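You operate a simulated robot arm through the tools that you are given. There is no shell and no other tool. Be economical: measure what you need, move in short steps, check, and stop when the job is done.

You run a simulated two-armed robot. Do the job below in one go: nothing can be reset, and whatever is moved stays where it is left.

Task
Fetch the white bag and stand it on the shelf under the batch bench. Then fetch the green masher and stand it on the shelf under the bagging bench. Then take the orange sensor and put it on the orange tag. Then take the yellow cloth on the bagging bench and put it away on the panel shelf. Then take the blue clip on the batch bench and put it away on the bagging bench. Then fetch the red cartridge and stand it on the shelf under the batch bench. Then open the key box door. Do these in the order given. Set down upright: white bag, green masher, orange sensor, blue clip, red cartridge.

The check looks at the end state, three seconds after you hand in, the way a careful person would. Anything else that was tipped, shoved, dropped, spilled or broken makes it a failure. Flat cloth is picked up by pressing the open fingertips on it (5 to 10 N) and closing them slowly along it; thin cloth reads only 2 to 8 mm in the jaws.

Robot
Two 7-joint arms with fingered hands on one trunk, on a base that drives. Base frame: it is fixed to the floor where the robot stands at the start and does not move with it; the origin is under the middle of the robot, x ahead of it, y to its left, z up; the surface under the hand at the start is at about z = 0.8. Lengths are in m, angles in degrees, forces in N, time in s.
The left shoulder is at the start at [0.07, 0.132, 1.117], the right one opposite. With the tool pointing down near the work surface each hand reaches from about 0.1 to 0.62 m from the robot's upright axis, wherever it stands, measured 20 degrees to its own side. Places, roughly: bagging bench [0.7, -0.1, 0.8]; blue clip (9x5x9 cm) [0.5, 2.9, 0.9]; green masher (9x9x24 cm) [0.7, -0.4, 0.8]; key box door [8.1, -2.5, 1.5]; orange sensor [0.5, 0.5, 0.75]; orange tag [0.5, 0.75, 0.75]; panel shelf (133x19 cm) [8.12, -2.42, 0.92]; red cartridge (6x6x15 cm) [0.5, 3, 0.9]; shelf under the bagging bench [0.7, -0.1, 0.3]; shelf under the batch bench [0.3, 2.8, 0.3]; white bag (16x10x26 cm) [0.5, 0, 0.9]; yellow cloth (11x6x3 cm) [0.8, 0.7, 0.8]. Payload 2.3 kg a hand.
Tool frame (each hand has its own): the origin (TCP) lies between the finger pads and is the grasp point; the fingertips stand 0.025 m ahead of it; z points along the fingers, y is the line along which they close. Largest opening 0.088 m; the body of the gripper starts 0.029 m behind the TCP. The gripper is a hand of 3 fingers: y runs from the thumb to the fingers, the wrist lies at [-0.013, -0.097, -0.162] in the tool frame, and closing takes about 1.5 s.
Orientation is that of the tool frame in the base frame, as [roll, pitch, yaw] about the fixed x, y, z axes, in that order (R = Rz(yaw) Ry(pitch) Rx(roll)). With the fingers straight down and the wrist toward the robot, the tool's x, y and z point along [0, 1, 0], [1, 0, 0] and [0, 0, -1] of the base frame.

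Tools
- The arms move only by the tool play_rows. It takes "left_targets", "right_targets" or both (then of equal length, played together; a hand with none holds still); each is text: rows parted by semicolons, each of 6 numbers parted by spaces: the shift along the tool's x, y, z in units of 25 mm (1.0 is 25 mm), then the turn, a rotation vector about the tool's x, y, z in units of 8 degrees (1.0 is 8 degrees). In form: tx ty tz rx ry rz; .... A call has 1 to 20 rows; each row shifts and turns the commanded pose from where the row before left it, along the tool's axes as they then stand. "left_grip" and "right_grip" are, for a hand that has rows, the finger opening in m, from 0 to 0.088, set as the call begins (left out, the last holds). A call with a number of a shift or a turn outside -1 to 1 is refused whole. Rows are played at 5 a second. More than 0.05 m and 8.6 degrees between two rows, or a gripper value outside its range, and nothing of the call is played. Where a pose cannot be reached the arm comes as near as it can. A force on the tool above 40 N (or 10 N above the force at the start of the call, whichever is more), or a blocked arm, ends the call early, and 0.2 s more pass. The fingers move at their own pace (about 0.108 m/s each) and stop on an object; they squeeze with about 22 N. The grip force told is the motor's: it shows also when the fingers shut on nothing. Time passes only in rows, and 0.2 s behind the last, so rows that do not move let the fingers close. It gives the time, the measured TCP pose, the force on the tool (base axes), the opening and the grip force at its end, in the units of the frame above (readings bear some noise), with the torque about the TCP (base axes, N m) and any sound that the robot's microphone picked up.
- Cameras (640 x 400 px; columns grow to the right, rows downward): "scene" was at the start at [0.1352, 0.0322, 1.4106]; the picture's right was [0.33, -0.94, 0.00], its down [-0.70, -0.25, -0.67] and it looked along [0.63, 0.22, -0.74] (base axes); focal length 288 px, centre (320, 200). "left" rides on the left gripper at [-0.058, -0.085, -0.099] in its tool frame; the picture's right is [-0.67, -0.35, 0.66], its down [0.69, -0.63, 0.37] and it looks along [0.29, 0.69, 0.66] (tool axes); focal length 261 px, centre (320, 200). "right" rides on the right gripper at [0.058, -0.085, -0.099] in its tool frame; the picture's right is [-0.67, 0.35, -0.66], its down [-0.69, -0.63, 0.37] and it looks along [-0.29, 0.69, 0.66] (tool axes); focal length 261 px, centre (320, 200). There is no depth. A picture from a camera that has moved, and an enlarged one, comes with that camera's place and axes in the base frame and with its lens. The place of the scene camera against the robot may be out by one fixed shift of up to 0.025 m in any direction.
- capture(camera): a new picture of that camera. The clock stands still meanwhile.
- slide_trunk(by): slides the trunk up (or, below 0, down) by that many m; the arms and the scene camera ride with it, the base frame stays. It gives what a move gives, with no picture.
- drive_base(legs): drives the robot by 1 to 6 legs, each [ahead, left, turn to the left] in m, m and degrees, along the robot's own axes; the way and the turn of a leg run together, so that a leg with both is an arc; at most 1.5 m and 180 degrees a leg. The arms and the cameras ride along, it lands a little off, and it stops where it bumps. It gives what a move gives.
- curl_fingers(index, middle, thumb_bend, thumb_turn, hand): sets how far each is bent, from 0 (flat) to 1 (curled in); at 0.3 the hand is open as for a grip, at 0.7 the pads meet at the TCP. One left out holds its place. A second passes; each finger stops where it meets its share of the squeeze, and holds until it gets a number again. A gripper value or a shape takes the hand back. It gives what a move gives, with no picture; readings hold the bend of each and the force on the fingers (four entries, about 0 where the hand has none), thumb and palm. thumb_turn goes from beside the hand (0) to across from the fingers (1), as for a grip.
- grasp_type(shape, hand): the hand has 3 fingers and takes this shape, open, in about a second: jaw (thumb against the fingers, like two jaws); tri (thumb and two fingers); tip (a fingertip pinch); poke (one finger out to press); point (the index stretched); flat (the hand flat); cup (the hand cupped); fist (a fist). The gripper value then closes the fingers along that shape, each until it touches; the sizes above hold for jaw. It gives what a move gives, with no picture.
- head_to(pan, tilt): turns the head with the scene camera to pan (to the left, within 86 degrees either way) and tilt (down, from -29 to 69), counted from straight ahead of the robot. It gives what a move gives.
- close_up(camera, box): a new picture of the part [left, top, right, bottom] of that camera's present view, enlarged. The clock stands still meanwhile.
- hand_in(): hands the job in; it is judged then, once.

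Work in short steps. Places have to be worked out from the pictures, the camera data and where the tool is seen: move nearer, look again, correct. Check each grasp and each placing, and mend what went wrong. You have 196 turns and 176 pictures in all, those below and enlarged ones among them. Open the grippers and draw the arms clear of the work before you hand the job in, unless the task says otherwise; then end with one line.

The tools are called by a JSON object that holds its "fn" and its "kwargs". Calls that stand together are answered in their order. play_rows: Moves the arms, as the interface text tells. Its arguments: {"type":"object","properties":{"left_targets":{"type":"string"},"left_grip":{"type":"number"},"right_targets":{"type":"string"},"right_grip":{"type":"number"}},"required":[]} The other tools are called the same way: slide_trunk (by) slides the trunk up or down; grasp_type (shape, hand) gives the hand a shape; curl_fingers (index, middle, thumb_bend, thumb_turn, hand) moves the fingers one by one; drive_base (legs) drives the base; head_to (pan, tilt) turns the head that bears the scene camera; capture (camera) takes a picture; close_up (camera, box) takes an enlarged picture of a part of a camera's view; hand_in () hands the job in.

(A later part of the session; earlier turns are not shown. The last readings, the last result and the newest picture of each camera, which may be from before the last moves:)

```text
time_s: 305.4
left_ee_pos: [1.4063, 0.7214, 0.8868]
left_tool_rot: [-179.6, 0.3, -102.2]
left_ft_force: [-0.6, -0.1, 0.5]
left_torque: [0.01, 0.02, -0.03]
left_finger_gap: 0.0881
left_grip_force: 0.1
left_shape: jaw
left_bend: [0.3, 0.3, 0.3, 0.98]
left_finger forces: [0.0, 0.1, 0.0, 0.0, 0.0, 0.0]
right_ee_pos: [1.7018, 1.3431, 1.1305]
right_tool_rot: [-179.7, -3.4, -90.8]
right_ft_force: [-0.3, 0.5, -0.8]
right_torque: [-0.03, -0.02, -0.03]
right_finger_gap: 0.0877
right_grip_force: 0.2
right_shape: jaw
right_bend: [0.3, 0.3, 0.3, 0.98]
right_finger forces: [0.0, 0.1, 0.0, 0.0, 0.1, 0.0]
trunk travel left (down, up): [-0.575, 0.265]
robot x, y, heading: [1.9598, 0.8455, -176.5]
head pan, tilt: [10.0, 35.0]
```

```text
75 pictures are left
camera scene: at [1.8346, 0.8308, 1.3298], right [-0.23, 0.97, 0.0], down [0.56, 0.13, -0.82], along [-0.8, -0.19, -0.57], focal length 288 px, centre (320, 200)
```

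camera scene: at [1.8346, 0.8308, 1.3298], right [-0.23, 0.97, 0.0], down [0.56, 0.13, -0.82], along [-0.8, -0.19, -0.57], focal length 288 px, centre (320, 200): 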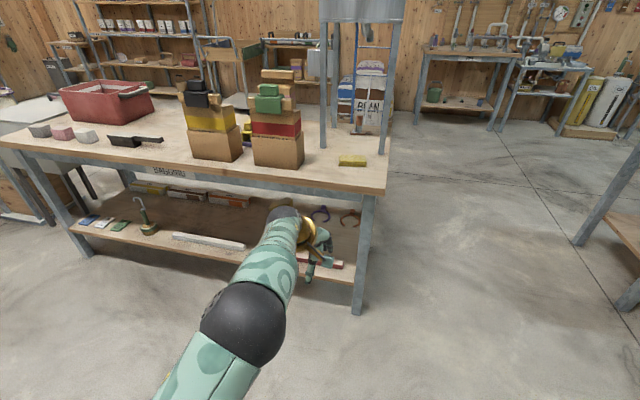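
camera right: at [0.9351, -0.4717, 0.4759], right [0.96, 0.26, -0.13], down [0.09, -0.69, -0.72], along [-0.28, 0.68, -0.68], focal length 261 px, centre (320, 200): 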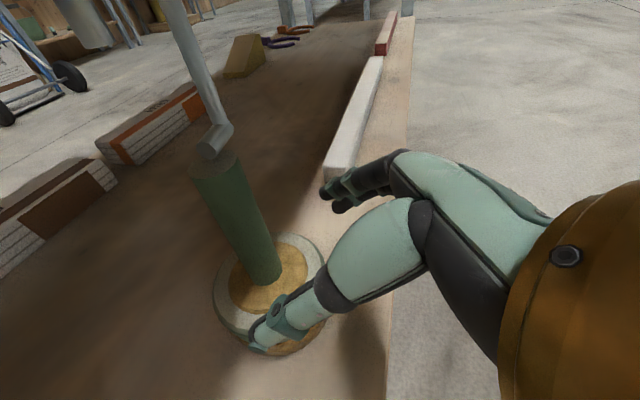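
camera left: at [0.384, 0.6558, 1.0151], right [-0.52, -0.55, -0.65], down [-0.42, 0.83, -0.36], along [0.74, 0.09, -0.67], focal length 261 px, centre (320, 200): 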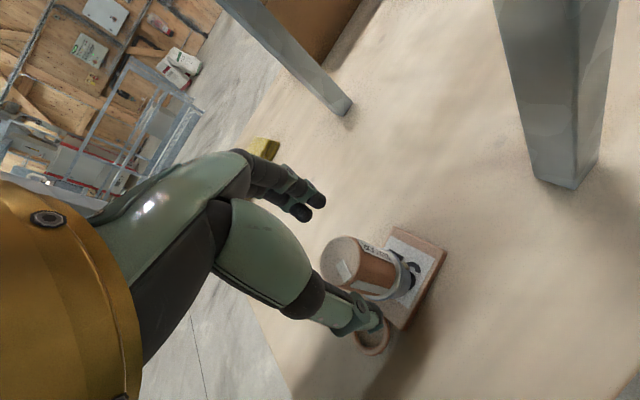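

Cloth at about (0.83, 0.72). I straighten, undo the hand yaw, and drive closer.

{"fn": "play_rows", "kwargs": {"left_targets": "0 0 -0.6 0 0 -1;0 0 -0.6 0 0 -1;0 0 0 0 0 0"}}

{"fn": "drive_base", "kwargs": {"legs": [[0, 0, -3.7], [0.45, 0.04, 0]]}}

{"fn": "capture", "kwargs": {"camera": "left"}}

{"fn": "close_up", "kwargs": {"camera": "scene", "box": [200, 100, 480, 275]}}

```text
time_s: 306.2
left_ee_pos: [1.4065, 0.721, 0.9162]
left_tool_rot: [-179.6, 0.3, -86.5]
left_ft_force: [-0.5, 0.5, 0.3]
left_torque: [0.02, 0.01, 0.0]
left_finger_gap: 0.0878
left_grip_force: 0.1
left_shape: jaw
left_bend: [0.3, 0.3, 0.3, 0.98]
left_finger forces: [0.1, 0.1, 0.1, 0.1, 0.0, 0.0]
right_ee_pos: [1.7009, 1.344, 1.1288]
right_tool_rot: [-179.5, -3.6, -90.8]
right_ft_force: [-0.7, -0.2, 0.1]
right_torque: [0.03, 0.0, 0.02]
right_finger_gap: 0.0881
right_grip_force: 0.1
right_shape: jaw
right_bend: [0.3, 0.3, 0.3, 0.98]
right_finger forces: [0.0, 0.1, 0.0, 0.0, 0.0, 0.0]
trunk travel left (down, up): [-0.575, 0.265]
robot x, y, heading: [1.957, 0.8481, -176.5]
head pan, tilt: [10.0, 35.0]
```

```text
time_s: 309.4
left_ee_pos: [0.942, 0.7151, 0.9169]
left_tool_rot: [-179.6, 0.3, -90.0]
left_ft_force: [0.0, 0.2, -0.1]
left_torque: [0.01, 0.01, 0.01]
left_finger_gap: 0.0878
left_grip_force: 0.0
left_shape: jaw
left_bend: [0.3, 0.3, 0.3, 0.98]
left_finger forces: [0.0, 0.0, 0.0, 0.0, 0.0, 0.1]
right_ee_pos: [1.2741, 1.321, 1.13]
right_tool_rot: [-179.6, -3.5, -94.4]
right_ft_force: [0.7, -0.2, -0.4]
right_torque: [0.01, 0.0, -0.02]
right_finger_gap: 0.0876
right_grip_force: 0.0
right_shape: jaw
right_bend: [0.3, 0.3, 0.3, 0.98]
right_finger forces: [0.0, 0.0, 0.0, 0.0, 0.0, 0.0]
trunk travel left (down, up): [-0.575, 0.265]
robot x, y, heading: [1.5006, 0.8097, -179.8]
head pan, tilt: [10.0, 35.0]
```

```text
74 pictures are left
camera left: at [1.0274, 0.7725, 1.0171], right [0.35, 0.67, -0.65], down [0.63, -0.68, -0.37], along [-0.69, -0.28, -0.67], focal length 261 px, centre (320, 200)
```

left: 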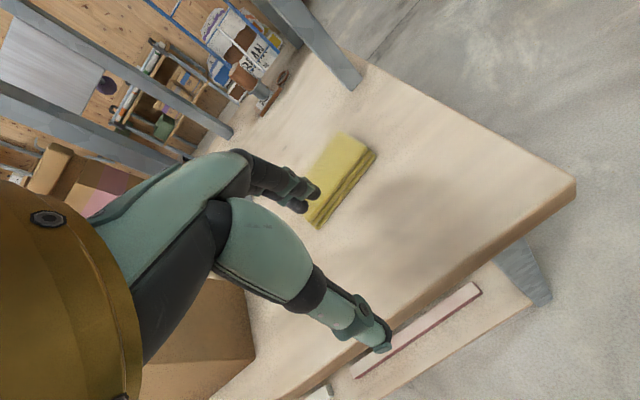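

```text
2.29 times, centred on (340, 188) of scene
camera zoom: at [1.3766, 0.7998, 1.3298], right [-0.17, 0.98, 0.0], down [0.56, 0.1, -0.82], along [-0.81, -0.14, -0.57], focal length 659 px, centre (274, 229)
```

zoom: 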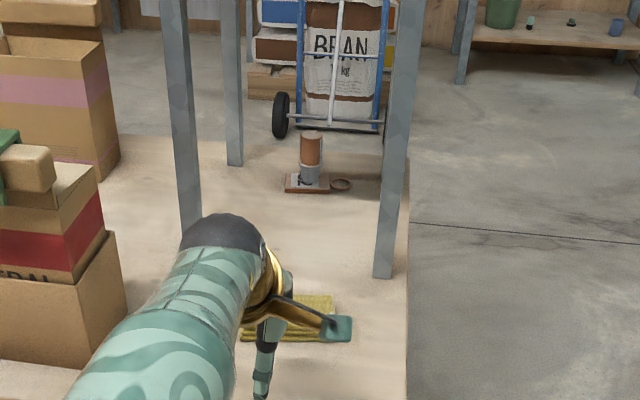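

Cloth: x≈0.78–0.845, y≈0.665–0.765. I drive 13 cm so the open fingers straddle its width, and lower with care.

{"fn": "drive_base", "kwargs": {"legs": [[0.13, -0.003, -0.2]]}}

{"fn": "play_rows", "kwargs": {"left_targets": "0 0 1 0 0 0;0 0 0.6 0 0 0;0 0 0 0 0 0"}}

{"fn": "capture", "kwargs": {"camera": "left"}}

```text
time_s: 310.7
left_ee_pos: [0.8123, 0.7236, 0.9187]
left_tool_rot: [-179.6, 0.3, -90.3]
left_ft_force: [-0.7, 0.2, -0.1]
left_torque: [-0.02, 0.0, 0.02]
left_finger_gap: 0.0874
left_grip_force: 0.1
left_shape: jaw
left_bend: [0.3, 0.3, 0.3, 0.98]
left_finger forces: [0.0, 0.1, 0.0, 0.0, 0.1, 0.0]
right_ee_pos: [1.1481, 1.3251, 1.1302]
right_tool_rot: [-179.7, -3.5, -94.8]
right_ft_force: [0.8, -0.3, -0.5]
right_torque: [0.04, 0.0, -0.01]
right_finger_gap: 0.0881
right_grip_force: 0.0
right_shape: jaw
right_bend: [0.3, 0.3, 0.3, 0.98]
right_finger forces: [0.0, 0.0, 0.0, 0.0, 0.1, 0.0]
trunk travel left (down, up): [-0.575, 0.265]
robot x, y, heading: [1.3664, 0.8107, 179.4]
head pan, tilt: [10.0, 35.0]
```

```text
time_s: 311.5
left_ee_pos: [0.8113, 0.7253, 0.878]
left_tool_rot: [-179.6, 0.3, -90.4]
left_ft_force: [-0.2, -0.2, 0.2]
left_torque: [-0.03, 0.0, -0.01]
left_finger_gap: 0.0878
left_grip_force: 0.1
left_shape: jaw
left_bend: [0.3, 0.3, 0.3, 0.98]
left_finger forces: [0.0, 0.1, 0.0, 0.0, 0.1, 0.1]
right_ee_pos: [1.1469, 1.3247, 1.1289]
right_tool_rot: [-179.6, -3.4, -94.9]
right_ft_force: [0.8, 0.0, 0.1]
right_torque: [0.02, -0.03, -0.01]
right_finger_gap: 0.0875
right_grip_force: 0.0
right_shape: jaw
right_bend: [0.3, 0.3, 0.3, 0.98]
right_finger forces: [0.0, 0.0, 0.0, 0.1, 0.0, 0.0]
trunk travel left (down, up): [-0.575, 0.265]
robot x, y, heading: [1.3715, 0.8118, 179.6]
head pan, tilt: [10.0, 35.0]
```

```text
72 pictures are left
camera left: at [0.8965, 0.7803, 0.9779], right [0.36, 0.67, -0.65], down [0.63, -0.69, -0.36], along [-0.69, -0.28, -0.67], focal length 261 px, centre (320, 200)
```

left: 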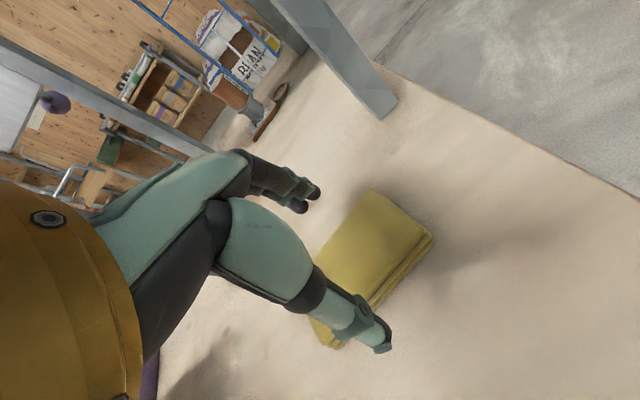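

Centre of the cloth is (0.805, 0.711). I shift slightly and lower until the tips reach the bench.

{"fn": "play_rows", "kwargs": {"left_targets": "0.5 0.25 0.4 0 0 0;0 0 0.8 0 0 0;0 0 0.4 0 0 0;0 0 0.3 0 0 0;0 0 0 0 0 0"}}

{"fn": "capture", "kwargs": {"camera": "left"}}

```text
time_s: 312.7
left_ee_pos: [0.8043, 0.7104, 0.8299]
left_tool_rot: [-179.5, 0.3, -90.3]
left_ft_force: [-0.2, 0.5, -0.4]
left_torque: [0.03, 0.02, 0.0]
left_finger_gap: 0.0877
left_grip_force: 0.1
left_shape: jaw
left_bend: [0.3, 0.3, 0.3, 0.98]
left_finger forces: [0.0, 0.1, 0.1, 0.1, 0.0, 0.1]
right_ee_pos: [1.1468, 1.3251, 1.1292]
right_tool_rot: [-179.6, -3.5, -94.8]
right_ft_force: [-0.1, -0.5, 0.2]
right_torque: [0.01, 0.03, -0.01]
right_finger_gap: 0.0879
right_grip_force: 0.1
right_shape: jaw
right_bend: [0.3, 0.3, 0.3, 0.98]
right_finger forces: [0.0, 0.1, 0.1, 0.0, 0.0, 0.1]
trunk travel left (down, up): [-0.575, 0.265]
robot x, y, heading: [1.3692, 0.8101, 179.5]
head pan, tilt: [10.0, 35.0]
```

```text
71 pictures are left
camera left: at [0.8892, 0.7674, 0.9302], right [0.36, 0.67, -0.65], down [0.63, -0.69, -0.36], along [-0.69, -0.28, -0.67], focal length 261 px, centre (320, 200)
```

left: 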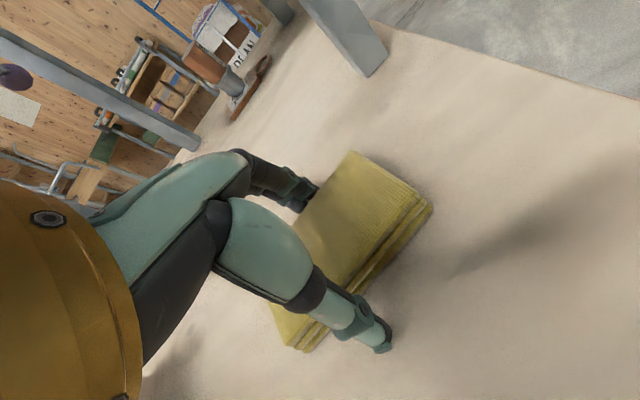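

The fingers straddle the cloth. I close in steps.

{"fn": "play_rows", "kwargs": {"left_targets": "0 0 0 0 0 0;0 0 0 0 0 0;0 0 0 0 0 0", "left_grip": 0.055}}

{"fn": "play_rows", "kwargs": {"left_targets": "0 0 0 0 0 0;0 0 0 0 0 0;0 0 0 0 0 0", "left_grip": 0.03}}

{"fn": "play_rows", "kwargs": {"left_targets": "0 0 0 0 0 0;0 0 0 0 0 0;0 0 0 0 0 0;0 0 0 0 0 0;0 0 0 0 0 0", "left_grip": 0.0}}

{"fn": "capture", "kwargs": {"camera": "left"}}

```text
time_s: 313.5
left_ee_pos: [0.8055, 0.7115, 0.8296]
left_tool_rot: [-179.5, 0.3, -90.4]
left_ft_force: [0.2, -0.6, -0.6]
left_torque: [0.01, 0.03, -0.04]
left_finger_gap: 0.0544
left_grip_force: 22.0
left_shape: jaw
left_bend: [0.29, 0.41, 0.62, 1.0]
left_finger forces: [12.4, 7.2, 0.1, 0.0, 19.7, 0.0]
right_ee_pos: [1.1482, 1.3259, 1.1288]
right_tool_rot: [-179.6, -3.5, -94.7]
right_ft_force: [1.1, -0.1, -0.1]
right_torque: [0.03, -0.02, -0.01]
right_finger_gap: 0.0878
right_grip_force: 0.0
right_shape: jaw
right_bend: [0.3, 0.3, 0.3, 0.98]
right_finger forces: [0.0, 0.1, 0.0, 0.1, 0.0, 0.0]
trunk travel left (down, up): [-0.575, 0.265]
robot x, y, heading: [1.3726, 0.813, 179.4]
head pan, tilt: [10.0, 35.0]
```

```text
time_s: 314.3
left_ee_pos: [0.8039, 0.712, 0.8318]
left_tool_rot: [-179.6, 0.4, -90.5]
left_ft_force: [0.5, -0.3, -0.4]
left_torque: [-0.02, 0.0, 0.02]
left_finger_gap: 0.0547
left_grip_force: 21.7
left_shape: jaw
left_bend: [0.29, 0.41, 0.62, 1.0]
left_finger forces: [12.9, 7.0, 0.0, 0.0, 19.8, 0.0]
right_ee_pos: [1.1481, 1.3248, 1.1295]
right_tool_rot: [-179.7, -3.5, -94.9]
right_ft_force: [-0.5, -1.5, 0.5]
right_torque: [0.01, -0.04, -0.01]
right_finger_gap: 0.0876
right_grip_force: 0.0
right_shape: jaw
right_bend: [0.3, 0.3, 0.3, 0.98]
right_finger forces: [0.0, 0.0, 0.0, 0.1, 0.0, 0.1]
trunk travel left (down, up): [-0.575, 0.265]
robot x, y, heading: [1.3733, 0.816, 179.3]
head pan, tilt: [10.0, 35.0]
```

```text
time_s: 315.5
left_ee_pos: [0.8032, 0.711, 0.8289]
left_tool_rot: [-179.6, 0.3, -90.4]
left_ft_force: [0.2, 0.0, 0.1]
left_torque: [0.0, -0.02, -0.02]
left_finger_gap: 0.0548
left_grip_force: 21.9
left_shape: jaw
left_bend: [0.29, 0.41, 0.62, 1.0]
left_finger forces: [12.8, 7.0, 0.0, 0.1, 19.8, 0.0]
right_ee_pos: [1.1472, 1.3256, 1.1295]
right_tool_rot: [-179.7, -3.5, -94.8]
right_ft_force: [-0.5, 0.5, -0.1]
right_torque: [-0.01, -0.01, 0.0]
right_finger_gap: 0.0881
right_grip_force: 0.2
right_shape: jaw
right_bend: [0.3, 0.3, 0.3, 0.98]
right_finger forces: [0.0, 0.0, 0.1, 0.1, 0.1, 0.0]
trunk travel left (down, up): [-0.575, 0.265]
robot x, y, heading: [1.377, 0.8133, 179.5]
head pan, tilt: [10.0, 35.0]
```

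```text
70 pictures are left
camera left: at [0.889, 0.7674, 0.9301], right [0.36, 0.67, -0.65], down [0.63, -0.69, -0.36], along [-0.69, -0.28, -0.67], focal length 261 px, centre (320, 200)
```

left: 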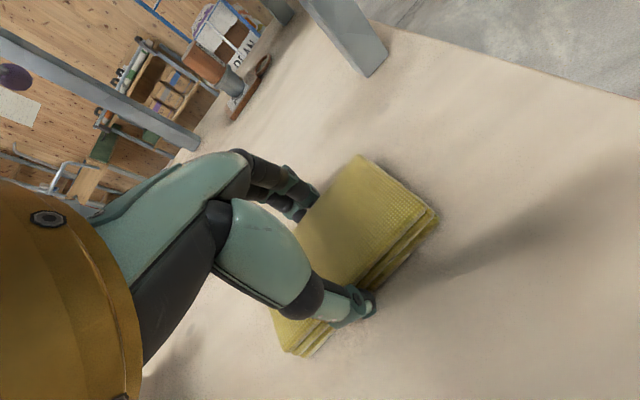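

It holds like a block (5.5 cm, 22 N). I lift and back away.

{"fn": "play_rows", "kwargs": {"left_targets": "0 0 -1 0 0 0;0 0 -1 0 0 0;0 0 -1 0 0 0;0 0 -1 0 0 0;0 0 0 0 0 0"}}

{"fn": "drive_base", "kwargs": {"legs": [[-0.55, 0, 0]]}}

{"fn": "capture", "kwargs": {"camera": "left"}}

```text
time_s: 316.7
left_ee_pos: [0.8046, 0.7129, 0.9296]
left_tool_rot: [-179.5, 0.3, -90.5]
left_ft_force: [0.0, -0.6, -1.3]
left_torque: [-0.03, -0.02, 0.0]
left_finger_gap: 0.0545
left_grip_force: 22.2
left_shape: jaw
left_bend: [0.29, 0.41, 0.62, 1.0]
left_finger forces: [12.8, 7.1, 0.0, 0.0, 19.9, 0.0]
right_ee_pos: [1.1481, 1.3249, 1.1298]
right_tool_rot: [-179.6, -3.6, -94.9]
right_ft_force: [1.0, -0.6, -0.7]
right_torque: [-0.01, 0.03, 0.02]
right_finger_gap: 0.0878
right_grip_force: 0.1
right_shape: jaw
right_bend: [0.3, 0.3, 0.3, 0.98]
right_finger forces: [0.0, 0.0, 0.0, 0.1, 0.1, 0.0]
trunk travel left (down, up): [-0.575, 0.265]
robot x, y, heading: [1.3734, 0.8121, 179.5]
head pan, tilt: [10.0, 35.0]
```

```text
time_s: 319.8
left_ee_pos: [1.3582, 0.7056, 0.9289]
left_tool_rot: [-179.5, 0.3, -89.8]
left_ft_force: [0.6, 0.2, -0.7]
left_torque: [-0.03, 0.0, 0.0]
left_finger_gap: 0.0548
left_grip_force: 22.0
left_shape: jaw
left_bend: [0.29, 0.41, 0.62, 1.0]
left_finger forces: [12.9, 7.0, 0.0, 0.0, 19.8, 0.0]
right_ee_pos: [1.6947, 1.3209, 1.1295]
right_tool_rot: [-179.7, -3.5, -94.1]
right_ft_force: [-0.7, -0.7, -0.2]
right_torque: [0.02, 0.01, 0.02]
right_finger_gap: 0.088
right_grip_force: 0.0
right_shape: jaw
right_bend: [0.3, 0.3, 0.3, 0.98]
right_finger forces: [0.0, 0.0, 0.0, 0.1, 0.1, 0.1]
trunk travel left (down, up): [-0.575, 0.265]
robot x, y, heading: [1.9201, 0.8116, -179.9]
head pan, tilt: [10.0, 35.0]
```

```text
69 pictures are left
camera left: at [1.4417, 0.7621, 1.0292], right [0.35, 0.67, -0.65], down [0.63, -0.68, -0.36], along [-0.69, -0.28, -0.67], focal length 261 px, centre (320, 200)
```

left: 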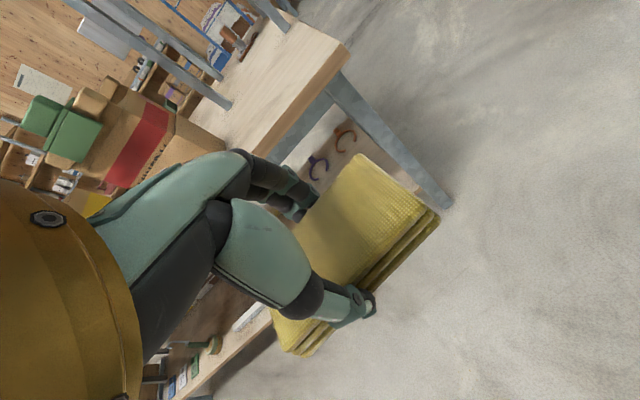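

Cloth held. I turn toward +x and look for a way to the panel shelf at (8.1, -2.4).

{"fn": "drive_base", "kwargs": {"legs": [[0, 0, -180]]}}

{"fn": "head_to", "kwargs": {"pan": -20, "tilt": 12}}

{"fn": "capture", "kwargs": {"camera": "scene"}}

```text
time_s: 327.6
left_ee_pos: [2.4916, 0.9051, 0.9301]
left_tool_rot: [-179.5, 0.3, 88.9]
left_ft_force: [-0.7, 0.7, 0.4]
left_torque: [0.0, 0.0, -0.02]
left_finger_gap: 0.0537
left_grip_force: 21.7
left_shape: jaw
left_bend: [0.29, 0.41, 0.63, 1.0]
left_finger forces: [12.5, 6.7, 0.0, 0.0, 19.2, 0.1]
right_ee_pos: [2.1399, 0.2955, 1.1297]
right_tool_rot: [-179.6, -3.4, 84.5]
right_ft_force: [0.5, 0.7, -0.2]
right_torque: [-0.01, 0.0, 0.0]
right_finger_gap: 0.088
right_grip_force: 0.1
right_shape: jaw
right_bend: [0.3, 0.3, 0.3, 0.98]
right_finger forces: [0.1, 0.0, 0.0, 0.0, 0.0, 0.0]
trunk travel left (down, up): [-0.575, 0.265]
robot x, y, heading: [1.9241, 0.8111, -1.0]
head pan, tilt: [10.0, 35.0]
```

```text
time_s: 328.6
left_ee_pos: [2.4908, 0.9048, 0.9284]
left_tool_rot: [-179.5, 0.3, 88.8]
left_ft_force: [0.5, -0.7, -0.3]
left_torque: [0.0, -0.01, -0.01]
left_finger_gap: 0.0537
left_grip_force: 22.2
left_shape: jaw
left_bend: [0.29, 0.41, 0.63, 1.0]
left_finger forces: [12.5, 6.7, 0.0, 0.0, 19.2, 0.0]
right_ee_pos: [2.1415, 0.2958, 1.1302]
right_tool_rot: [-179.6, -3.5, 84.6]
right_ft_force: [0.0, 0.0, -0.2]
right_torque: [-0.01, 0.02, 0.0]
right_finger_gap: 0.0879
right_grip_force: 0.1
right_shape: jaw
right_bend: [0.3, 0.3, 0.3, 0.98]
right_finger forces: [0.0, 0.0, 0.0, 0.0, 0.1, 0.1]
trunk travel left (down, up): [-0.575, 0.265]
robot x, y, heading: [1.9236, 0.8091, -1.3]
head pan, tilt: [-20.0, 12.0]
```

```text
68 pictures are left
camera scene: at [2.0714, 0.7821, 1.3666], right [-0.36, -0.93, 0.0], down [-0.2, 0.07, -0.98], along [0.91, -0.35, -0.21], focal length 288 px, centre (320, 200)
```

scene: 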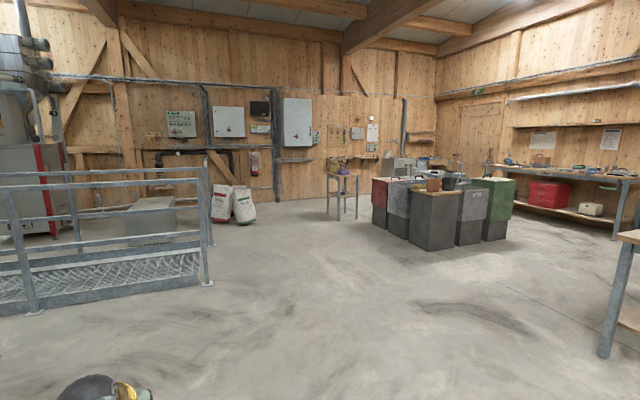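

I see a free lane: past the railing end (4.8, 0.9) and the bins (x≈5, y<-1.4). I drive to about (5.6, -0.3) and look again.

{"fn": "drive_base", "kwargs": {"legs": [[1.25, -0.35, 0], [1.25, -0.35, 0], [1.2, -0.35, 0]]}}

{"fn": "head_to", "kwargs": {"pan": -35, "tilt": 15}}

{"fn": "capture", "kwargs": {"camera": "scene"}}

```text
time_s: 347.2
left_ee_pos: [6.1641, -0.3011, 0.9293]
left_tool_rot: [-179.7, 0.3, 86.2]
left_ft_force: [-0.5, -0.5, 0.5]
left_torque: [-0.01, -0.02, 0.01]
left_finger_gap: 0.0538
left_grip_force: 21.6
left_shape: jaw
left_bend: [0.29, 0.41, 0.63, 1.0]
left_finger forces: [12.5, 6.7, 0.0, 0.0, 19.2, 0.0]
right_ee_pos: [5.7837, -0.8927, 1.1302]
right_tool_rot: [-179.5, -3.5, 81.8]
right_ft_force: [0.5, -0.3, -0.8]
right_torque: [-0.03, 0.01, -0.03]
right_finger_gap: 0.0879
right_grip_force: 0.0
right_shape: jaw
right_bend: [0.3, 0.3, 0.3, 0.98]
right_finger forces: [0.0, 0.0, 0.1, 0.0, 0.1, 0.1]
trunk travel left (down, up): [-0.575, 0.265]
robot x, y, heading: [5.5905, -0.3684, -3.7]
head pan, tilt: [-20.0, 12.0]
```

```text
time_s: 347.9
left_ee_pos: [6.164, -0.3027, 0.9289]
left_tool_rot: [-179.5, 0.4, 86.1]
left_ft_force: [0.0, 0.1, -0.3]
left_torque: [0.03, -0.02, -0.02]
left_finger_gap: 0.0537
left_grip_force: 21.9
left_shape: jaw
left_bend: [0.29, 0.41, 0.63, 1.0]
left_finger forces: [12.5, 6.8, 0.0, 0.0, 19.1, 0.0]
right_ee_pos: [5.7842, -0.8919, 1.1294]
right_tool_rot: [-179.5, -3.5, 81.6]
right_ft_force: [0.1, 0.0, -0.1]
right_torque: [0.0, -0.02, 0.05]
right_finger_gap: 0.0875
right_grip_force: 0.1
right_shape: jaw
right_bend: [0.3, 0.3, 0.3, 0.98]
right_finger forces: [0.0, 0.0, 0.0, 0.1, 0.0, 0.0]
trunk travel left (down, up): [-0.575, 0.265]
robot x, y, heading: [5.5898, -0.3659, -3.8]
head pan, tilt: [-35.0, 15.0]
```

```text
67 pictures are left
camera scene: at [5.7261, -0.4237, 1.3617], right [-0.63, -0.78, 0.0], down [-0.2, 0.16, -0.97], along [0.75, -0.61, -0.26], focal length 288 px, centre (320, 200)
```

scene: 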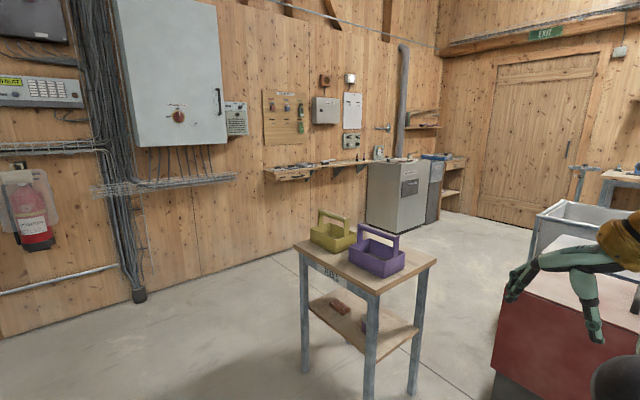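

The panel shelf (px 265–400, row 170) and key box above it are visible; the small table stands at x 6.3–6.8, y -1.1…-1.6. I drive to (7.15, -0.4) and then strafe right between table and wall.

{"fn": "drive_base", "kwargs": {"legs": [[0, 0, 3.8], [0.8, 0, 0], [0.74, 0, 0]]}}

{"fn": "capture", "kwargs": {"camera": "scene"}}

```text
time_s: 356.3
left_ee_pos: [7.7038, -0.2716, 0.9297]
left_tool_rot: [-179.6, 0.2, 89.4]
left_ft_force: [0.3, -0.1, -0.3]
left_torque: [0.01, -0.01, -0.01]
left_finger_gap: 0.0539
left_grip_force: 21.8
left_shape: jaw
left_bend: [0.29, 0.41, 0.63, 1.0]
left_finger forces: [12.5, 6.8, 0.0, 0.0, 19.1, 0.0]
right_ee_pos: [7.3596, -0.8815, 1.1308]
right_tool_rot: [-179.6, -3.4, 85.0]
right_ft_force: [-0.2, 0.1, -0.1]
right_torque: [0.03, 0.0, 0.01]
right_finger_gap: 0.0879
right_grip_force: 0.0
right_shape: jaw
right_bend: [0.3, 0.3, 0.3, 0.98]
right_finger forces: [0.0, 0.0, 0.1, 0.0, 0.0, 0.0]
trunk travel left (down, up): [-0.575, 0.265]
robot x, y, heading: [7.1387, -0.3664, -0.6]
head pan, tilt: [-35.0, 15.0]
```

```text
66 pictures are left
camera scene: at [7.2742, -0.4189, 1.3618], right [-0.58, -0.81, 0.0], down [-0.21, 0.15, -0.97], along [0.79, -0.56, -0.26], focal length 288 px, centre (320, 200)
```

scene: 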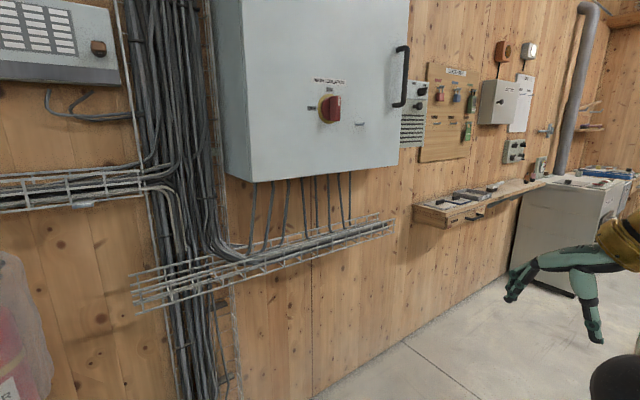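

The wall panel and tray stay well ahead of the hand. I strafe right in two legs.

{"fn": "drive_base", "kwargs": {"legs": [[0, 0, 0.6], [0, -0.95, 0]]}}

{"fn": "drive_base", "kwargs": {"legs": [[0, -0.85, 0]]}}

{"fn": "head_to", "kwargs": {"pan": 0, "tilt": 25}}

{"fn": "capture", "kwargs": {"camera": "scene"}}

```text
time_s: 361.6
left_ee_pos: [7.7023, -1.2023, 0.93]
left_tool_rot: [-179.5, 0.3, 89.8]
left_ft_force: [0.3, 0.6, -0.5]
left_torque: [-0.02, -0.01, 0.0]
left_finger_gap: 0.0538
left_grip_force: 22.0
left_shape: jaw
left_bend: [0.29, 0.41, 0.63, 1.0]
left_finger forces: [12.5, 6.8, 0.1, 0.0, 19.2, 0.0]
right_ee_pos: [7.3606, -1.8166, 1.1304]
right_tool_rot: [-179.6, -3.5, 85.3]
right_ft_force: [0.6, 0.1, -0.5]
right_torque: [-0.03, 0.02, -0.02]
right_finger_gap: 0.0877
right_grip_force: 0.0
right_shape: jaw
right_bend: [0.3, 0.3, 0.3, 0.98]
right_finger forces: [0.1, 0.0, 0.0, 0.1, 0.0, 0.1]
trunk travel left (down, up): [-0.575, 0.265]
robot x, y, heading: [7.1388, -1.3045, -0.1]
head pan, tilt: [-35.0, 15.0]
```

```text
time_s: 366.0
left_ee_pos: [7.7095, -2.0293, 0.9286]
left_tool_rot: [-179.5, 0.4, 91.6]
left_ft_force: [0.2, 0.0, 0.2]
left_torque: [0.01, 0.01, 0.01]
left_finger_gap: 0.054
left_grip_force: 21.9
left_shape: jaw
left_bend: [0.29, 0.41, 0.63, 1.0]
left_finger forces: [12.4, 6.8, 0.1, 0.0, 19.2, 0.1]
right_ee_pos: [7.3861, -2.6543, 1.1301]
right_tool_rot: [-179.6, -3.5, 87.2]
right_ft_force: [-0.4, 0.2, 0.6]
right_torque: [0.0, -0.02, 0.06]
right_finger_gap: 0.0878
right_grip_force: 0.1
right_shape: jaw
right_bend: [0.3, 0.3, 0.3, 0.98]
right_finger forces: [0.0, 0.1, 0.1, 0.0, 0.0, 0.1]
trunk travel left (down, up): [-0.575, 0.265]
robot x, y, heading: [7.147, -2.1493, 1.8]
head pan, tilt: [-35.0, 15.0]
```

```text
time_s: 367.1
left_ee_pos: [7.7079, -2.0295, 0.9299]
left_tool_rot: [-179.5, 0.3, 91.7]
left_ft_force: [0.0, 0.5, -0.1]
left_torque: [0.01, 0.03, -0.06]
left_finger_gap: 0.0536
left_grip_force: 22.1
left_shape: jaw
left_bend: [0.29, 0.41, 0.63, 1.0]
left_finger forces: [12.5, 6.8, 0.0, 0.1, 19.3, 0.0]
right_ee_pos: [7.387, -2.6541, 1.1292]
right_tool_rot: [-179.6, -3.5, 87.1]
right_ft_force: [-0.6, -0.9, -0.2]
right_torque: [0.04, 0.0, 0.02]
right_finger_gap: 0.0877
right_grip_force: 0.1
right_shape: jaw
right_bend: [0.3, 0.3, 0.3, 0.98]
right_finger forces: [0.0, 0.0, 0.0, 0.0, 0.0, 0.1]
trunk travel left (down, up): [-0.575, 0.265]
robot x, y, heading: [7.146, -2.1478, 1.8]
head pan, tilt: [0.0, 25.0]
```

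```text
65 pictures are left
camera scene: at [7.2987, -2.1408, 1.3455], right [0.03, -1.0, 0.0], down [-0.42, -0.01, -0.91], along [0.91, 0.02, -0.42], focal length 288 px, centre (320, 200)
```

scene: 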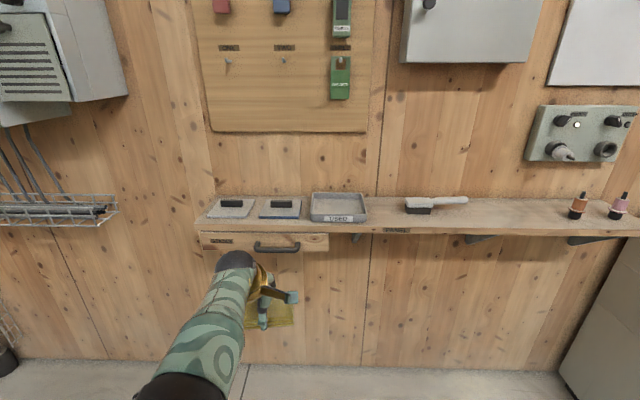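

Shelf: front edge x≈8.02, wall ≈8.22, free stretch between the brush (ends y≈-2.57) and the bottles (y<-2.87). I raise the trunk 8 cm, bring the right hand inward, and strafe to place the cloth at y≈-2.66.

{"fn": "slide_trunk", "kwargs": {"by": 0.08}}

{"fn": "play_rows", "kwargs": {"right_targets": "1 0 0 0 0 0;1 0 0 0 0 0;1 0 0 0 0 0;1 0 0 0 0 0;1 0 0 0 0 0;1 0 0 0 0 0;1 0 0 0 0 0;0 0 0 0 0 0"}}

{"fn": "drive_base", "kwargs": {"legs": [[0, 0, -1.8], [0.12, -0.62, 0]]}}

{"fn": "capture", "kwargs": {"camera": "scene"}}

{"fn": "capture", "kwargs": {"camera": "left"}}

```text
time_s: 368.2
left_ee_pos: [7.7085, -2.0305, 1.0093]
left_tool_rot: [-179.5, 0.2, 91.6]
left_ft_force: [0.1, 0.1, -1.0]
left_torque: [0.01, -0.01, 0.0]
left_finger_gap: 0.0536
left_grip_force: 22.4
left_shape: jaw
left_bend: [0.29, 0.41, 0.63, 1.0]
left_finger forces: [12.5, 6.8, 0.1, 0.0, 19.2, 0.0]
right_ee_pos: [7.3869, -2.6533, 1.2096]
right_tool_rot: [-179.5, -3.6, 87.2]
right_ft_force: [-0.4, -0.8, 0.0]
right_torque: [-0.03, -0.01, -0.01]
right_finger_gap: 0.0878
right_grip_force: 0.1
right_shape: jaw
right_bend: [0.3, 0.3, 0.3, 0.98]
right_finger forces: [0.0, 0.0, 0.0, 0.1, 0.0, 0.0]
trunk travel left (down, up): [-0.655, 0.185]
robot x, y, heading: [7.1443, -2.1518, 1.7]
head pan, tilt: [0.0, 25.0]
```

```text
time_s: 370.0
left_ee_pos: [7.709, -2.0296, 1.0108]
left_tool_rot: [-179.5, 0.2, 91.7]
left_ft_force: [-0.5, 0.4, -1.1]
left_torque: [0.0, 0.02, -0.03]
left_finger_gap: 0.0536
left_grip_force: 22.2
left_shape: jaw
left_bend: [0.29, 0.41, 0.63, 1.0]
left_finger forces: [12.5, 6.8, 0.0, 0.0, 19.2, 0.0]
right_ee_pos: [7.4518, -2.5634, 1.2725]
right_tool_rot: [-179.6, -3.6, 87.2]
right_ft_force: [-0.2, -0.2, 0.5]
right_torque: [0.02, 0.02, 0.02]
right_finger_gap: 0.0876
right_grip_force: 0.1
right_shape: jaw
right_bend: [0.3, 0.3, 0.3, 0.98]
right_finger forces: [0.0, 0.0, 0.0, 0.0, 0.0, 0.0]
right hand out of reach, approached as far as the arm can: row 1, 2, 3, 4, 5, 6, 7
trunk travel left (down, up): [-0.655, 0.185]
robot x, y, heading: [7.1456, -2.1454, 1.7]
head pan, tilt: [0.0, 25.0]
```

```text
time_s: 373.9
left_ee_pos: [7.8292, -2.6707, 1.0099]
left_tool_rot: [-179.5, 0.4, 89.2]
left_ft_force: [-0.8, 0.9, -0.6]
left_torque: [0.03, 0.02, -0.02]
left_finger_gap: 0.0539
left_grip_force: 21.4
left_shape: jaw
left_bend: [0.29, 0.41, 0.63, 1.0]
left_finger forces: [12.4, 6.9, 0.1, 0.1, 19.2, 0.0]
right_ee_pos: [7.5497, -3.1956, 1.2758]
right_tool_rot: [-179.6, -3.5, 85.0]
right_ft_force: [-0.2, -0.4, -0.8]
right_torque: [-0.01, 0.0, -0.02]
right_finger_gap: 0.0879
right_grip_force: 0.0
right_shape: jaw
right_bend: [0.3, 0.3, 0.3, 0.98]
right_finger forces: [0.0, 0.0, 0.0, 0.0, 0.0, 0.2]
trunk travel left (down, up): [-0.655, 0.185]
robot x, y, heading: [7.2596, -2.7715, -0.9]
head pan, tilt: [0.0, 25.0]
```

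```text
64 pictures are left
camera scene: at [7.4141, -2.765, 1.4255], right [-0.01, -1.0, 0.0], down [-0.42, 0.0, -0.91], along [0.91, -0.01, -0.42], focal length 288 px, centre (320, 200)
```

scene: 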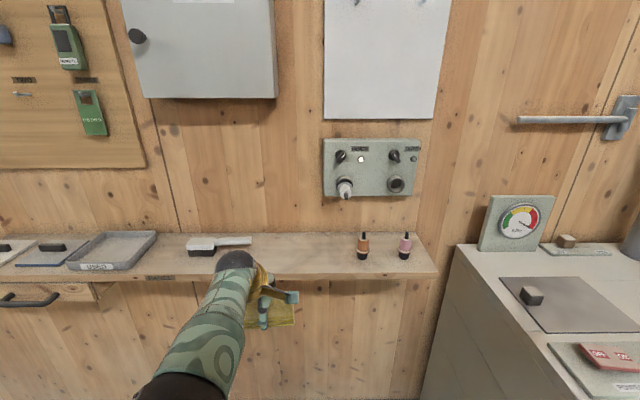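

```text
63 pictures are left
camera left: at [7.7437, -2.7287, 1.1094], right [-0.36, -0.67, -0.65], down [-0.62, 0.69, -0.37], along [0.69, 0.27, -0.67], focal length 261 px, centre (320, 200)
```

left: 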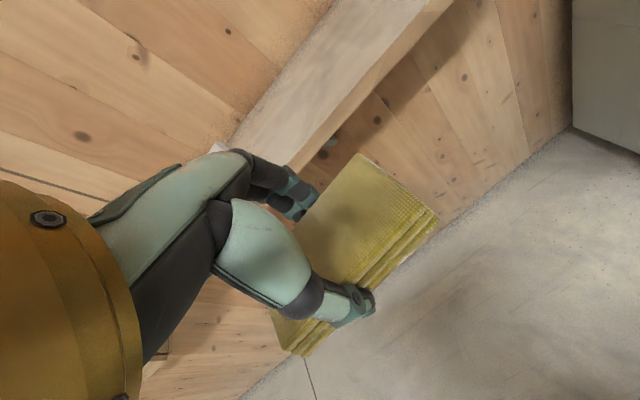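

Free stretch is y -2.56…-2.88; the cloth at y≈-2.67 fits. I drive in 0.27 m and check.

{"fn": "drive_base", "kwargs": {"legs": [[0.2, 0, 0.9], [0.07, 0, 0]]}}

{"fn": "capture", "kwargs": {"camera": "left"}}

{"fn": "capture", "kwargs": {"camera": "scene"}}

```text
time_s: 376.1
left_ee_pos: [8.0901, -2.6655, 1.0124]
left_tool_rot: [-179.8, 0.4, 90.0]
left_ft_force: [-0.8, 0.6, -0.6]
left_torque: [-0.02, -0.05, 0.01]
left_finger_gap: 0.0534
left_grip_force: 22.0
left_shape: jaw
left_bend: [0.29, 0.41, 0.63, 1.0]
left_finger forces: [12.5, 6.8, 0.0, 0.0, 19.3, 0.0]
right_ee_pos: [7.8172, -3.1929, 1.2759]
right_tool_rot: [-179.9, -3.6, 85.6]
right_ft_force: [-0.1, -0.5, 0.0]
right_torque: [-0.01, -0.03, 0.01]
right_finger_gap: 0.0874
right_grip_force: 0.0
right_shape: jaw
right_bend: [0.3, 0.3, 0.3, 0.98]
right_finger forces: [0.0, 0.0, 0.0, 0.0, 0.1, 0.0]
trunk travel left (down, up): [-0.655, 0.185]
robot x, y, heading: [7.5302, -2.7654, 0.3]
head pan, tilt: [0.0, 25.0]
```

```text
62 pictures are left
camera left: at [8.006, -2.7237, 1.1123], right [-0.35, -0.67, -0.65], down [-0.63, 0.68, -0.37], along [0.69, 0.28, -0.66], focal length 261 px, centre (320, 200)
```

left: 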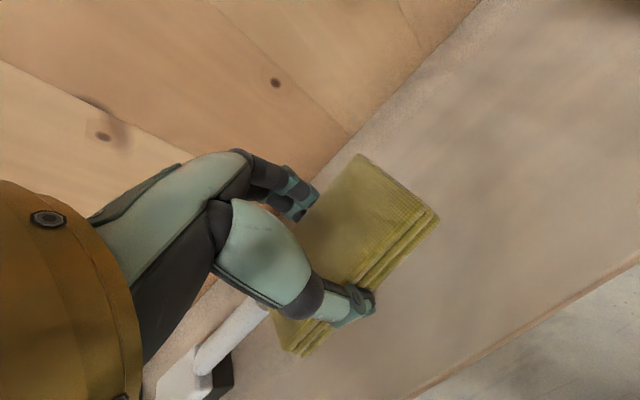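

```text
61 pictures are left
camera scene: at [7.675, -2.7647, 1.4264], right [0.0, -1.0, 0.0], down [-0.42, 0.0, -0.91], along [0.91, 0.0, -0.42], focal length 288 px, centre (320, 200)
```

scene: 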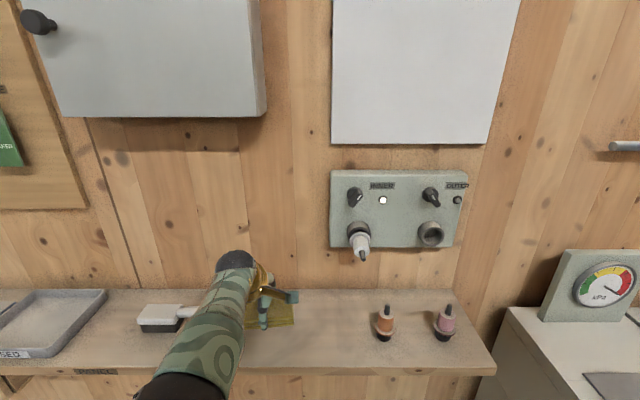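

Clear of the brush (ends y≈-2.55). I lower until contact.

{"fn": "play_rows", "kwargs": {"left_targets": "0 0 0.8 0 0 0;0 0 0.8 0 0 0;0 0 0.3 0 0 0;0 0 0 0 0 0"}}

{"fn": "play_rows", "kwargs": {"left_targets": "0 0 0.3 0 0 0;0 0 0 0 0 0"}}

{"fn": "play_rows", "kwargs": {"left_targets": "0 0 0.2 0 0 0;0 0 0 0 0 0"}}

```text
time_s: 377.1
left_ee_pos: [8.096, -2.666, 0.9613]
left_tool_rot: [-179.7, 0.4, 89.9]
left_ft_force: [0.1, 0.3, -0.9]
left_torque: [-0.02, -0.03, 0.0]
left_finger_gap: 0.0535
left_grip_force: 22.1
left_shape: jaw
left_bend: [0.29, 0.41, 0.63, 1.0]
left_finger forces: [12.6, 6.8, 0.0, 0.0, 19.4, 0.0]
right_ee_pos: [7.824, -3.1934, 1.2747]
right_tool_rot: [-179.7, -3.5, 85.7]
right_ft_force: [-0.2, 0.3, 0.3]
right_torque: [0.02, 0.0, 0.0]
right_finger_gap: 0.0878
right_grip_force: 0.0
right_shape: jaw
right_bend: [0.3, 0.3, 0.3, 0.98]
right_finger forces: [0.0, 0.0, 0.1, 0.1, 0.0, 0.1]
trunk travel left (down, up): [-0.655, 0.185]
robot x, y, heading: [7.5313, -2.7667, 0.2]
head pan, tilt: [0.0, 25.0]
```

```text
time_s: 377.7
left_ee_pos: [8.0934, -2.6651, 0.9582]
left_tool_rot: [-180.0, 0.2, 90.0]
left_ft_force: [4.3, 1.3, 19.6]
left_torque: [0.02, -0.16, 0.04]
left_finger_gap: 0.053
left_grip_force: 21.7
left_shape: jaw
left_bend: [0.28, 0.4, 0.64, 1.0]
left_finger forces: [15.5, 9.2, 0.0, 0.0, 19.5, 0.0]
right_ee_pos: [7.8207, -3.1943, 1.2758]
right_tool_rot: [-179.9, -3.6, 85.7]
right_ft_force: [-0.8, 0.1, -0.5]
right_torque: [-0.01, 0.01, 0.01]
right_finger_gap: 0.0876
right_grip_force: 0.1
right_shape: jaw
right_bend: [0.3, 0.3, 0.3, 0.98]
right_finger forces: [0.0, 0.0, 0.1, 0.0, 0.0, 0.0]
trunk travel left (down, up): [-0.655, 0.185]
robot x, y, heading: [7.5286, -2.7716, 0.1]
head pan, tilt: [0.0, 25.0]
```

```text
time_s: 378.3
left_ee_pos: [8.0914, -2.6656, 0.9551]
left_tool_rot: [179.6, 0.3, 90.2]
left_ft_force: [9.5, 2.9, 37.9]
left_torque: [0.05, -0.22, 0.1]
left_finger_gap: 0.0524
left_grip_force: 22.2
left_shape: jaw
left_bend: [0.27, 0.38, 0.67, 1.0]
left_finger forces: [16.8, 11.0, 0.1, 0.0, 24.4, 0.1]
right_ee_pos: [7.8182, -3.1927, 1.2766]
right_tool_rot: [180.0, -3.6, 85.7]
right_ft_force: [0.2, 0.0, 0.6]
right_torque: [-0.02, -0.03, 0.0]
right_finger_gap: 0.0876
right_grip_force: 0.0
right_shape: jaw
right_bend: [0.3, 0.3, 0.3, 0.98]
right_finger forces: [0.0, 0.1, 0.0, 0.0, 0.0, 0.1]
trunk travel left (down, up): [-0.655, 0.185]
robot x, y, heading: [7.5306, -2.771, 0.0]
head pan, tilt: [0.0, 25.0]
```

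Firmly on the shelf (shelf ≈0.93). I ease up a few mm, open, rise and look.

{"fn": "play_rows", "kwargs": {"left_targets": "0 0 -0.2 0 0 0;0 0 0 0 0 0"}}

{"fn": "play_rows", "kwargs": {"left_targets": "0 0 0 0 0 0;0 0 0 0 0 0;0 0 0 0 0 0;0 0 0 0 0 0;0 0 -0.6 0 0 0;0 0 -0.8 0 0 0;0 0 -0.8 0 0 0;0 0 0 0 0 0", "left_grip": 0.085}}

{"fn": "capture", "kwargs": {"camera": "left"}}

```text
time_s: 378.9
left_ee_pos: [8.091, -2.6662, 0.9563]
left_tool_rot: [-179.7, 0.3, 90.2]
left_ft_force: [4.9, 2.0, 21.8]
left_torque: [0.05, -0.4, 0.09]
left_finger_gap: 0.0524
left_grip_force: 22.3
left_shape: jaw
left_bend: [0.27, 0.38, 0.67, 1.0]
left_finger forces: [15.2, 9.8, 0.1, 0.0, 19.0, 0.0]
right_ee_pos: [7.8203, -3.193, 1.2752]
right_tool_rot: [-179.9, -3.6, 85.7]
right_ft_force: [0.2, 1.3, 0.6]
right_torque: [0.01, -0.02, 0.0]
right_finger_gap: 0.0878
right_grip_force: 0.0
right_shape: jaw
right_bend: [0.3, 0.3, 0.3, 0.98]
right_finger forces: [0.0, 0.0, 0.0, 0.0, 0.0, 0.0]
trunk travel left (down, up): [-0.655, 0.185]
robot x, y, heading: [7.527, -2.7685, -0.1]
head pan, tilt: [0.0, 25.0]
```

```text
time_s: 380.7
left_ee_pos: [8.0954, -2.6644, 1.0087]
left_tool_rot: [-179.6, 0.3, 90.0]
left_ft_force: [0.5, 0.1, 0.4]
left_torque: [0.03, 0.0, -0.01]
left_finger_gap: 0.0846
left_grip_force: 0.1
left_shape: jaw
left_bend: [0.31, 0.31, 0.31, 0.98]
left_finger forces: [0.1, 0.1, 0.0, 0.1, 0.0, 0.1]
right_ee_pos: [7.8246, -3.1924, 1.2751]
right_tool_rot: [-179.6, -3.4, 85.7]
right_ft_force: [0.2, -0.7, 0.3]
right_torque: [-0.02, 0.01, 0.0]
right_finger_gap: 0.0878
right_grip_force: 0.0
right_shape: jaw
right_bend: [0.3, 0.3, 0.3, 0.98]
right_finger forces: [0.1, 0.0, 0.1, 0.0, 0.0, 0.0]
trunk travel left (down, up): [-0.655, 0.185]
robot x, y, heading: [7.5313, -2.7675, 0.2]
head pan, tilt: [0.0, 25.0]
```

```text
60 pictures are left
camera left: at [8.0123, -2.7232, 1.1094], right [-0.35, -0.67, -0.65], down [-0.63, 0.68, -0.36], along [0.69, 0.28, -0.67], focal length 261 px, centre (320, 200)
```

left: 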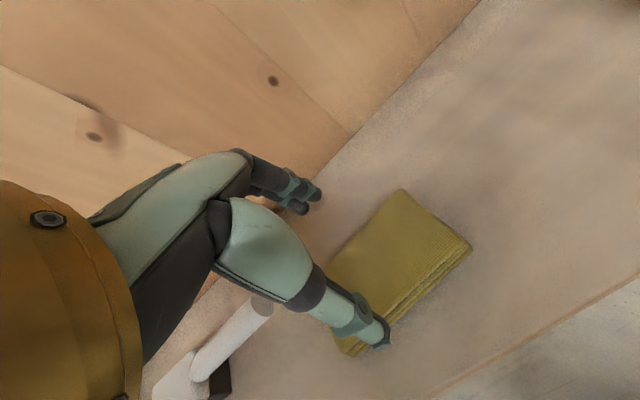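

The cloth lies on the shelf. I take a look at the key box for later while backing off.

{"fn": "drive_base", "kwargs": {"legs": [[-0.38, 0, 0]]}}

{"fn": "head_to", "kwargs": {"pan": 15, "tilt": 5}}

{"fn": "capture", "kwargs": {"camera": "scene"}}

{"fn": "drive_base", "kwargs": {"legs": [[0, 1.2, 0], [0, 1.2, 0], [-1.45, 0, 0], [0, 0, 180]]}}

```text
time_s: 383.1
left_ee_pos: [7.714, -2.6638, 1.0081]
left_tool_rot: [-179.5, 0.3, 90.3]
left_ft_force: [0.3, -1.3, 1.0]
left_torque: [0.0, 0.01, 0.03]
left_finger_gap: 0.0845
left_grip_force: 0.1
left_shape: jaw
left_bend: [0.31, 0.31, 0.31, 0.98]
left_finger forces: [0.0, 0.1, 0.0, 0.0, 0.0, 0.0]
right_ee_pos: [7.4455, -3.1933, 1.274]
right_tool_rot: [-179.5, -3.5, 85.8]
right_ft_force: [1.7, -0.4, 0.6]
right_torque: [0.0, -0.03, 0.01]
right_finger_gap: 0.0877
right_grip_force: 0.0
right_shape: jaw
right_bend: [0.3, 0.3, 0.3, 0.98]
right_finger forces: [0.0, 0.0, 0.1, 0.0, 0.0, 0.1]
trunk travel left (down, up): [-0.655, 0.185]
robot x, y, heading: [7.1475, -2.771, 0.3]
head pan, tilt: [0.0, 25.0]
```

```text
time_s: 384.0
left_ee_pos: [7.7133, -2.6644, 1.0088]
left_tool_rot: [-179.7, 0.3, 90.1]
left_ft_force: [-0.9, -1.2, 0.6]
left_torque: [0.02, -0.01, -0.02]
left_finger_gap: 0.0846
left_grip_force: 0.1
left_shape: jaw
left_bend: [0.31, 0.31, 0.31, 0.98]
left_finger forces: [0.0, 0.0, 0.1, 0.0, 0.1, 0.0]
right_ee_pos: [7.4428, -3.1929, 1.2743]
right_tool_rot: [-179.7, -3.4, 85.8]
right_ft_force: [-1.0, -0.3, -0.7]
right_torque: [0.0, 0.0, -0.02]
right_finger_gap: 0.0878
right_grip_force: 0.2
right_shape: jaw
right_bend: [0.3, 0.3, 0.3, 0.98]
right_finger forces: [0.1, 0.0, 0.0, 0.0, 0.0, 0.0]
trunk travel left (down, up): [-0.655, 0.185]
robot x, y, heading: [7.1486, -2.7693, 0.4]
head pan, tilt: [15.0, 5.0]
```

```text
59 pictures are left
camera scene: at [7.2973, -2.7414, 1.4579], right [0.26, -0.96, 0.0], down [-0.08, -0.02, -1.0], along [0.96, 0.26, -0.09], focal length 288 px, centre (320, 200)
```

scene: 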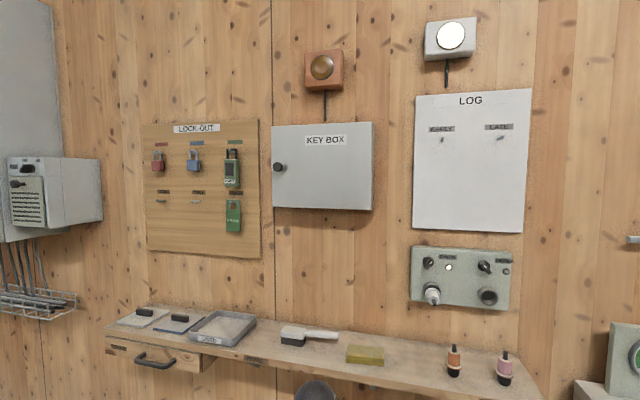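

```text
time_s: 410.2
left_ee_pos: [5.1065, -0.4814, 1.0105]
left_tool_rot: [-179.6, 0.3, -87.0]
left_ft_force: [-0.3, -0.5, -0.3]
left_torque: [0.0, -0.01, 0.01]
left_finger_gap: 0.0847
left_grip_force: 0.0
left_shape: jaw
left_bend: [0.31, 0.31, 0.31, 0.98]
left_finger forces: [0.1, 0.0, 0.0, 0.0, 0.0, 0.0]
right_ee_pos: [5.351, 0.0608, 1.2752]
right_tool_rot: [-179.6, -3.5, -91.4]
right_ft_force: [0.4, 0.4, -0.1]
right_torque: [0.0, 0.02, -0.03]
right_finger_gap: 0.0877
right_grip_force: 0.1
right_shape: jaw
right_bend: [0.3, 0.3, 0.3, 0.98]
right_finger forces: [0.1, 0.0, 0.1, 0.0, 0.0, 0.0]
trunk travel left (down, up): [-0.655, 0.185]
robot x, y, heading: [5.667, -0.349, -177.1]
head pan, tilt: [15.0, 5.0]
```

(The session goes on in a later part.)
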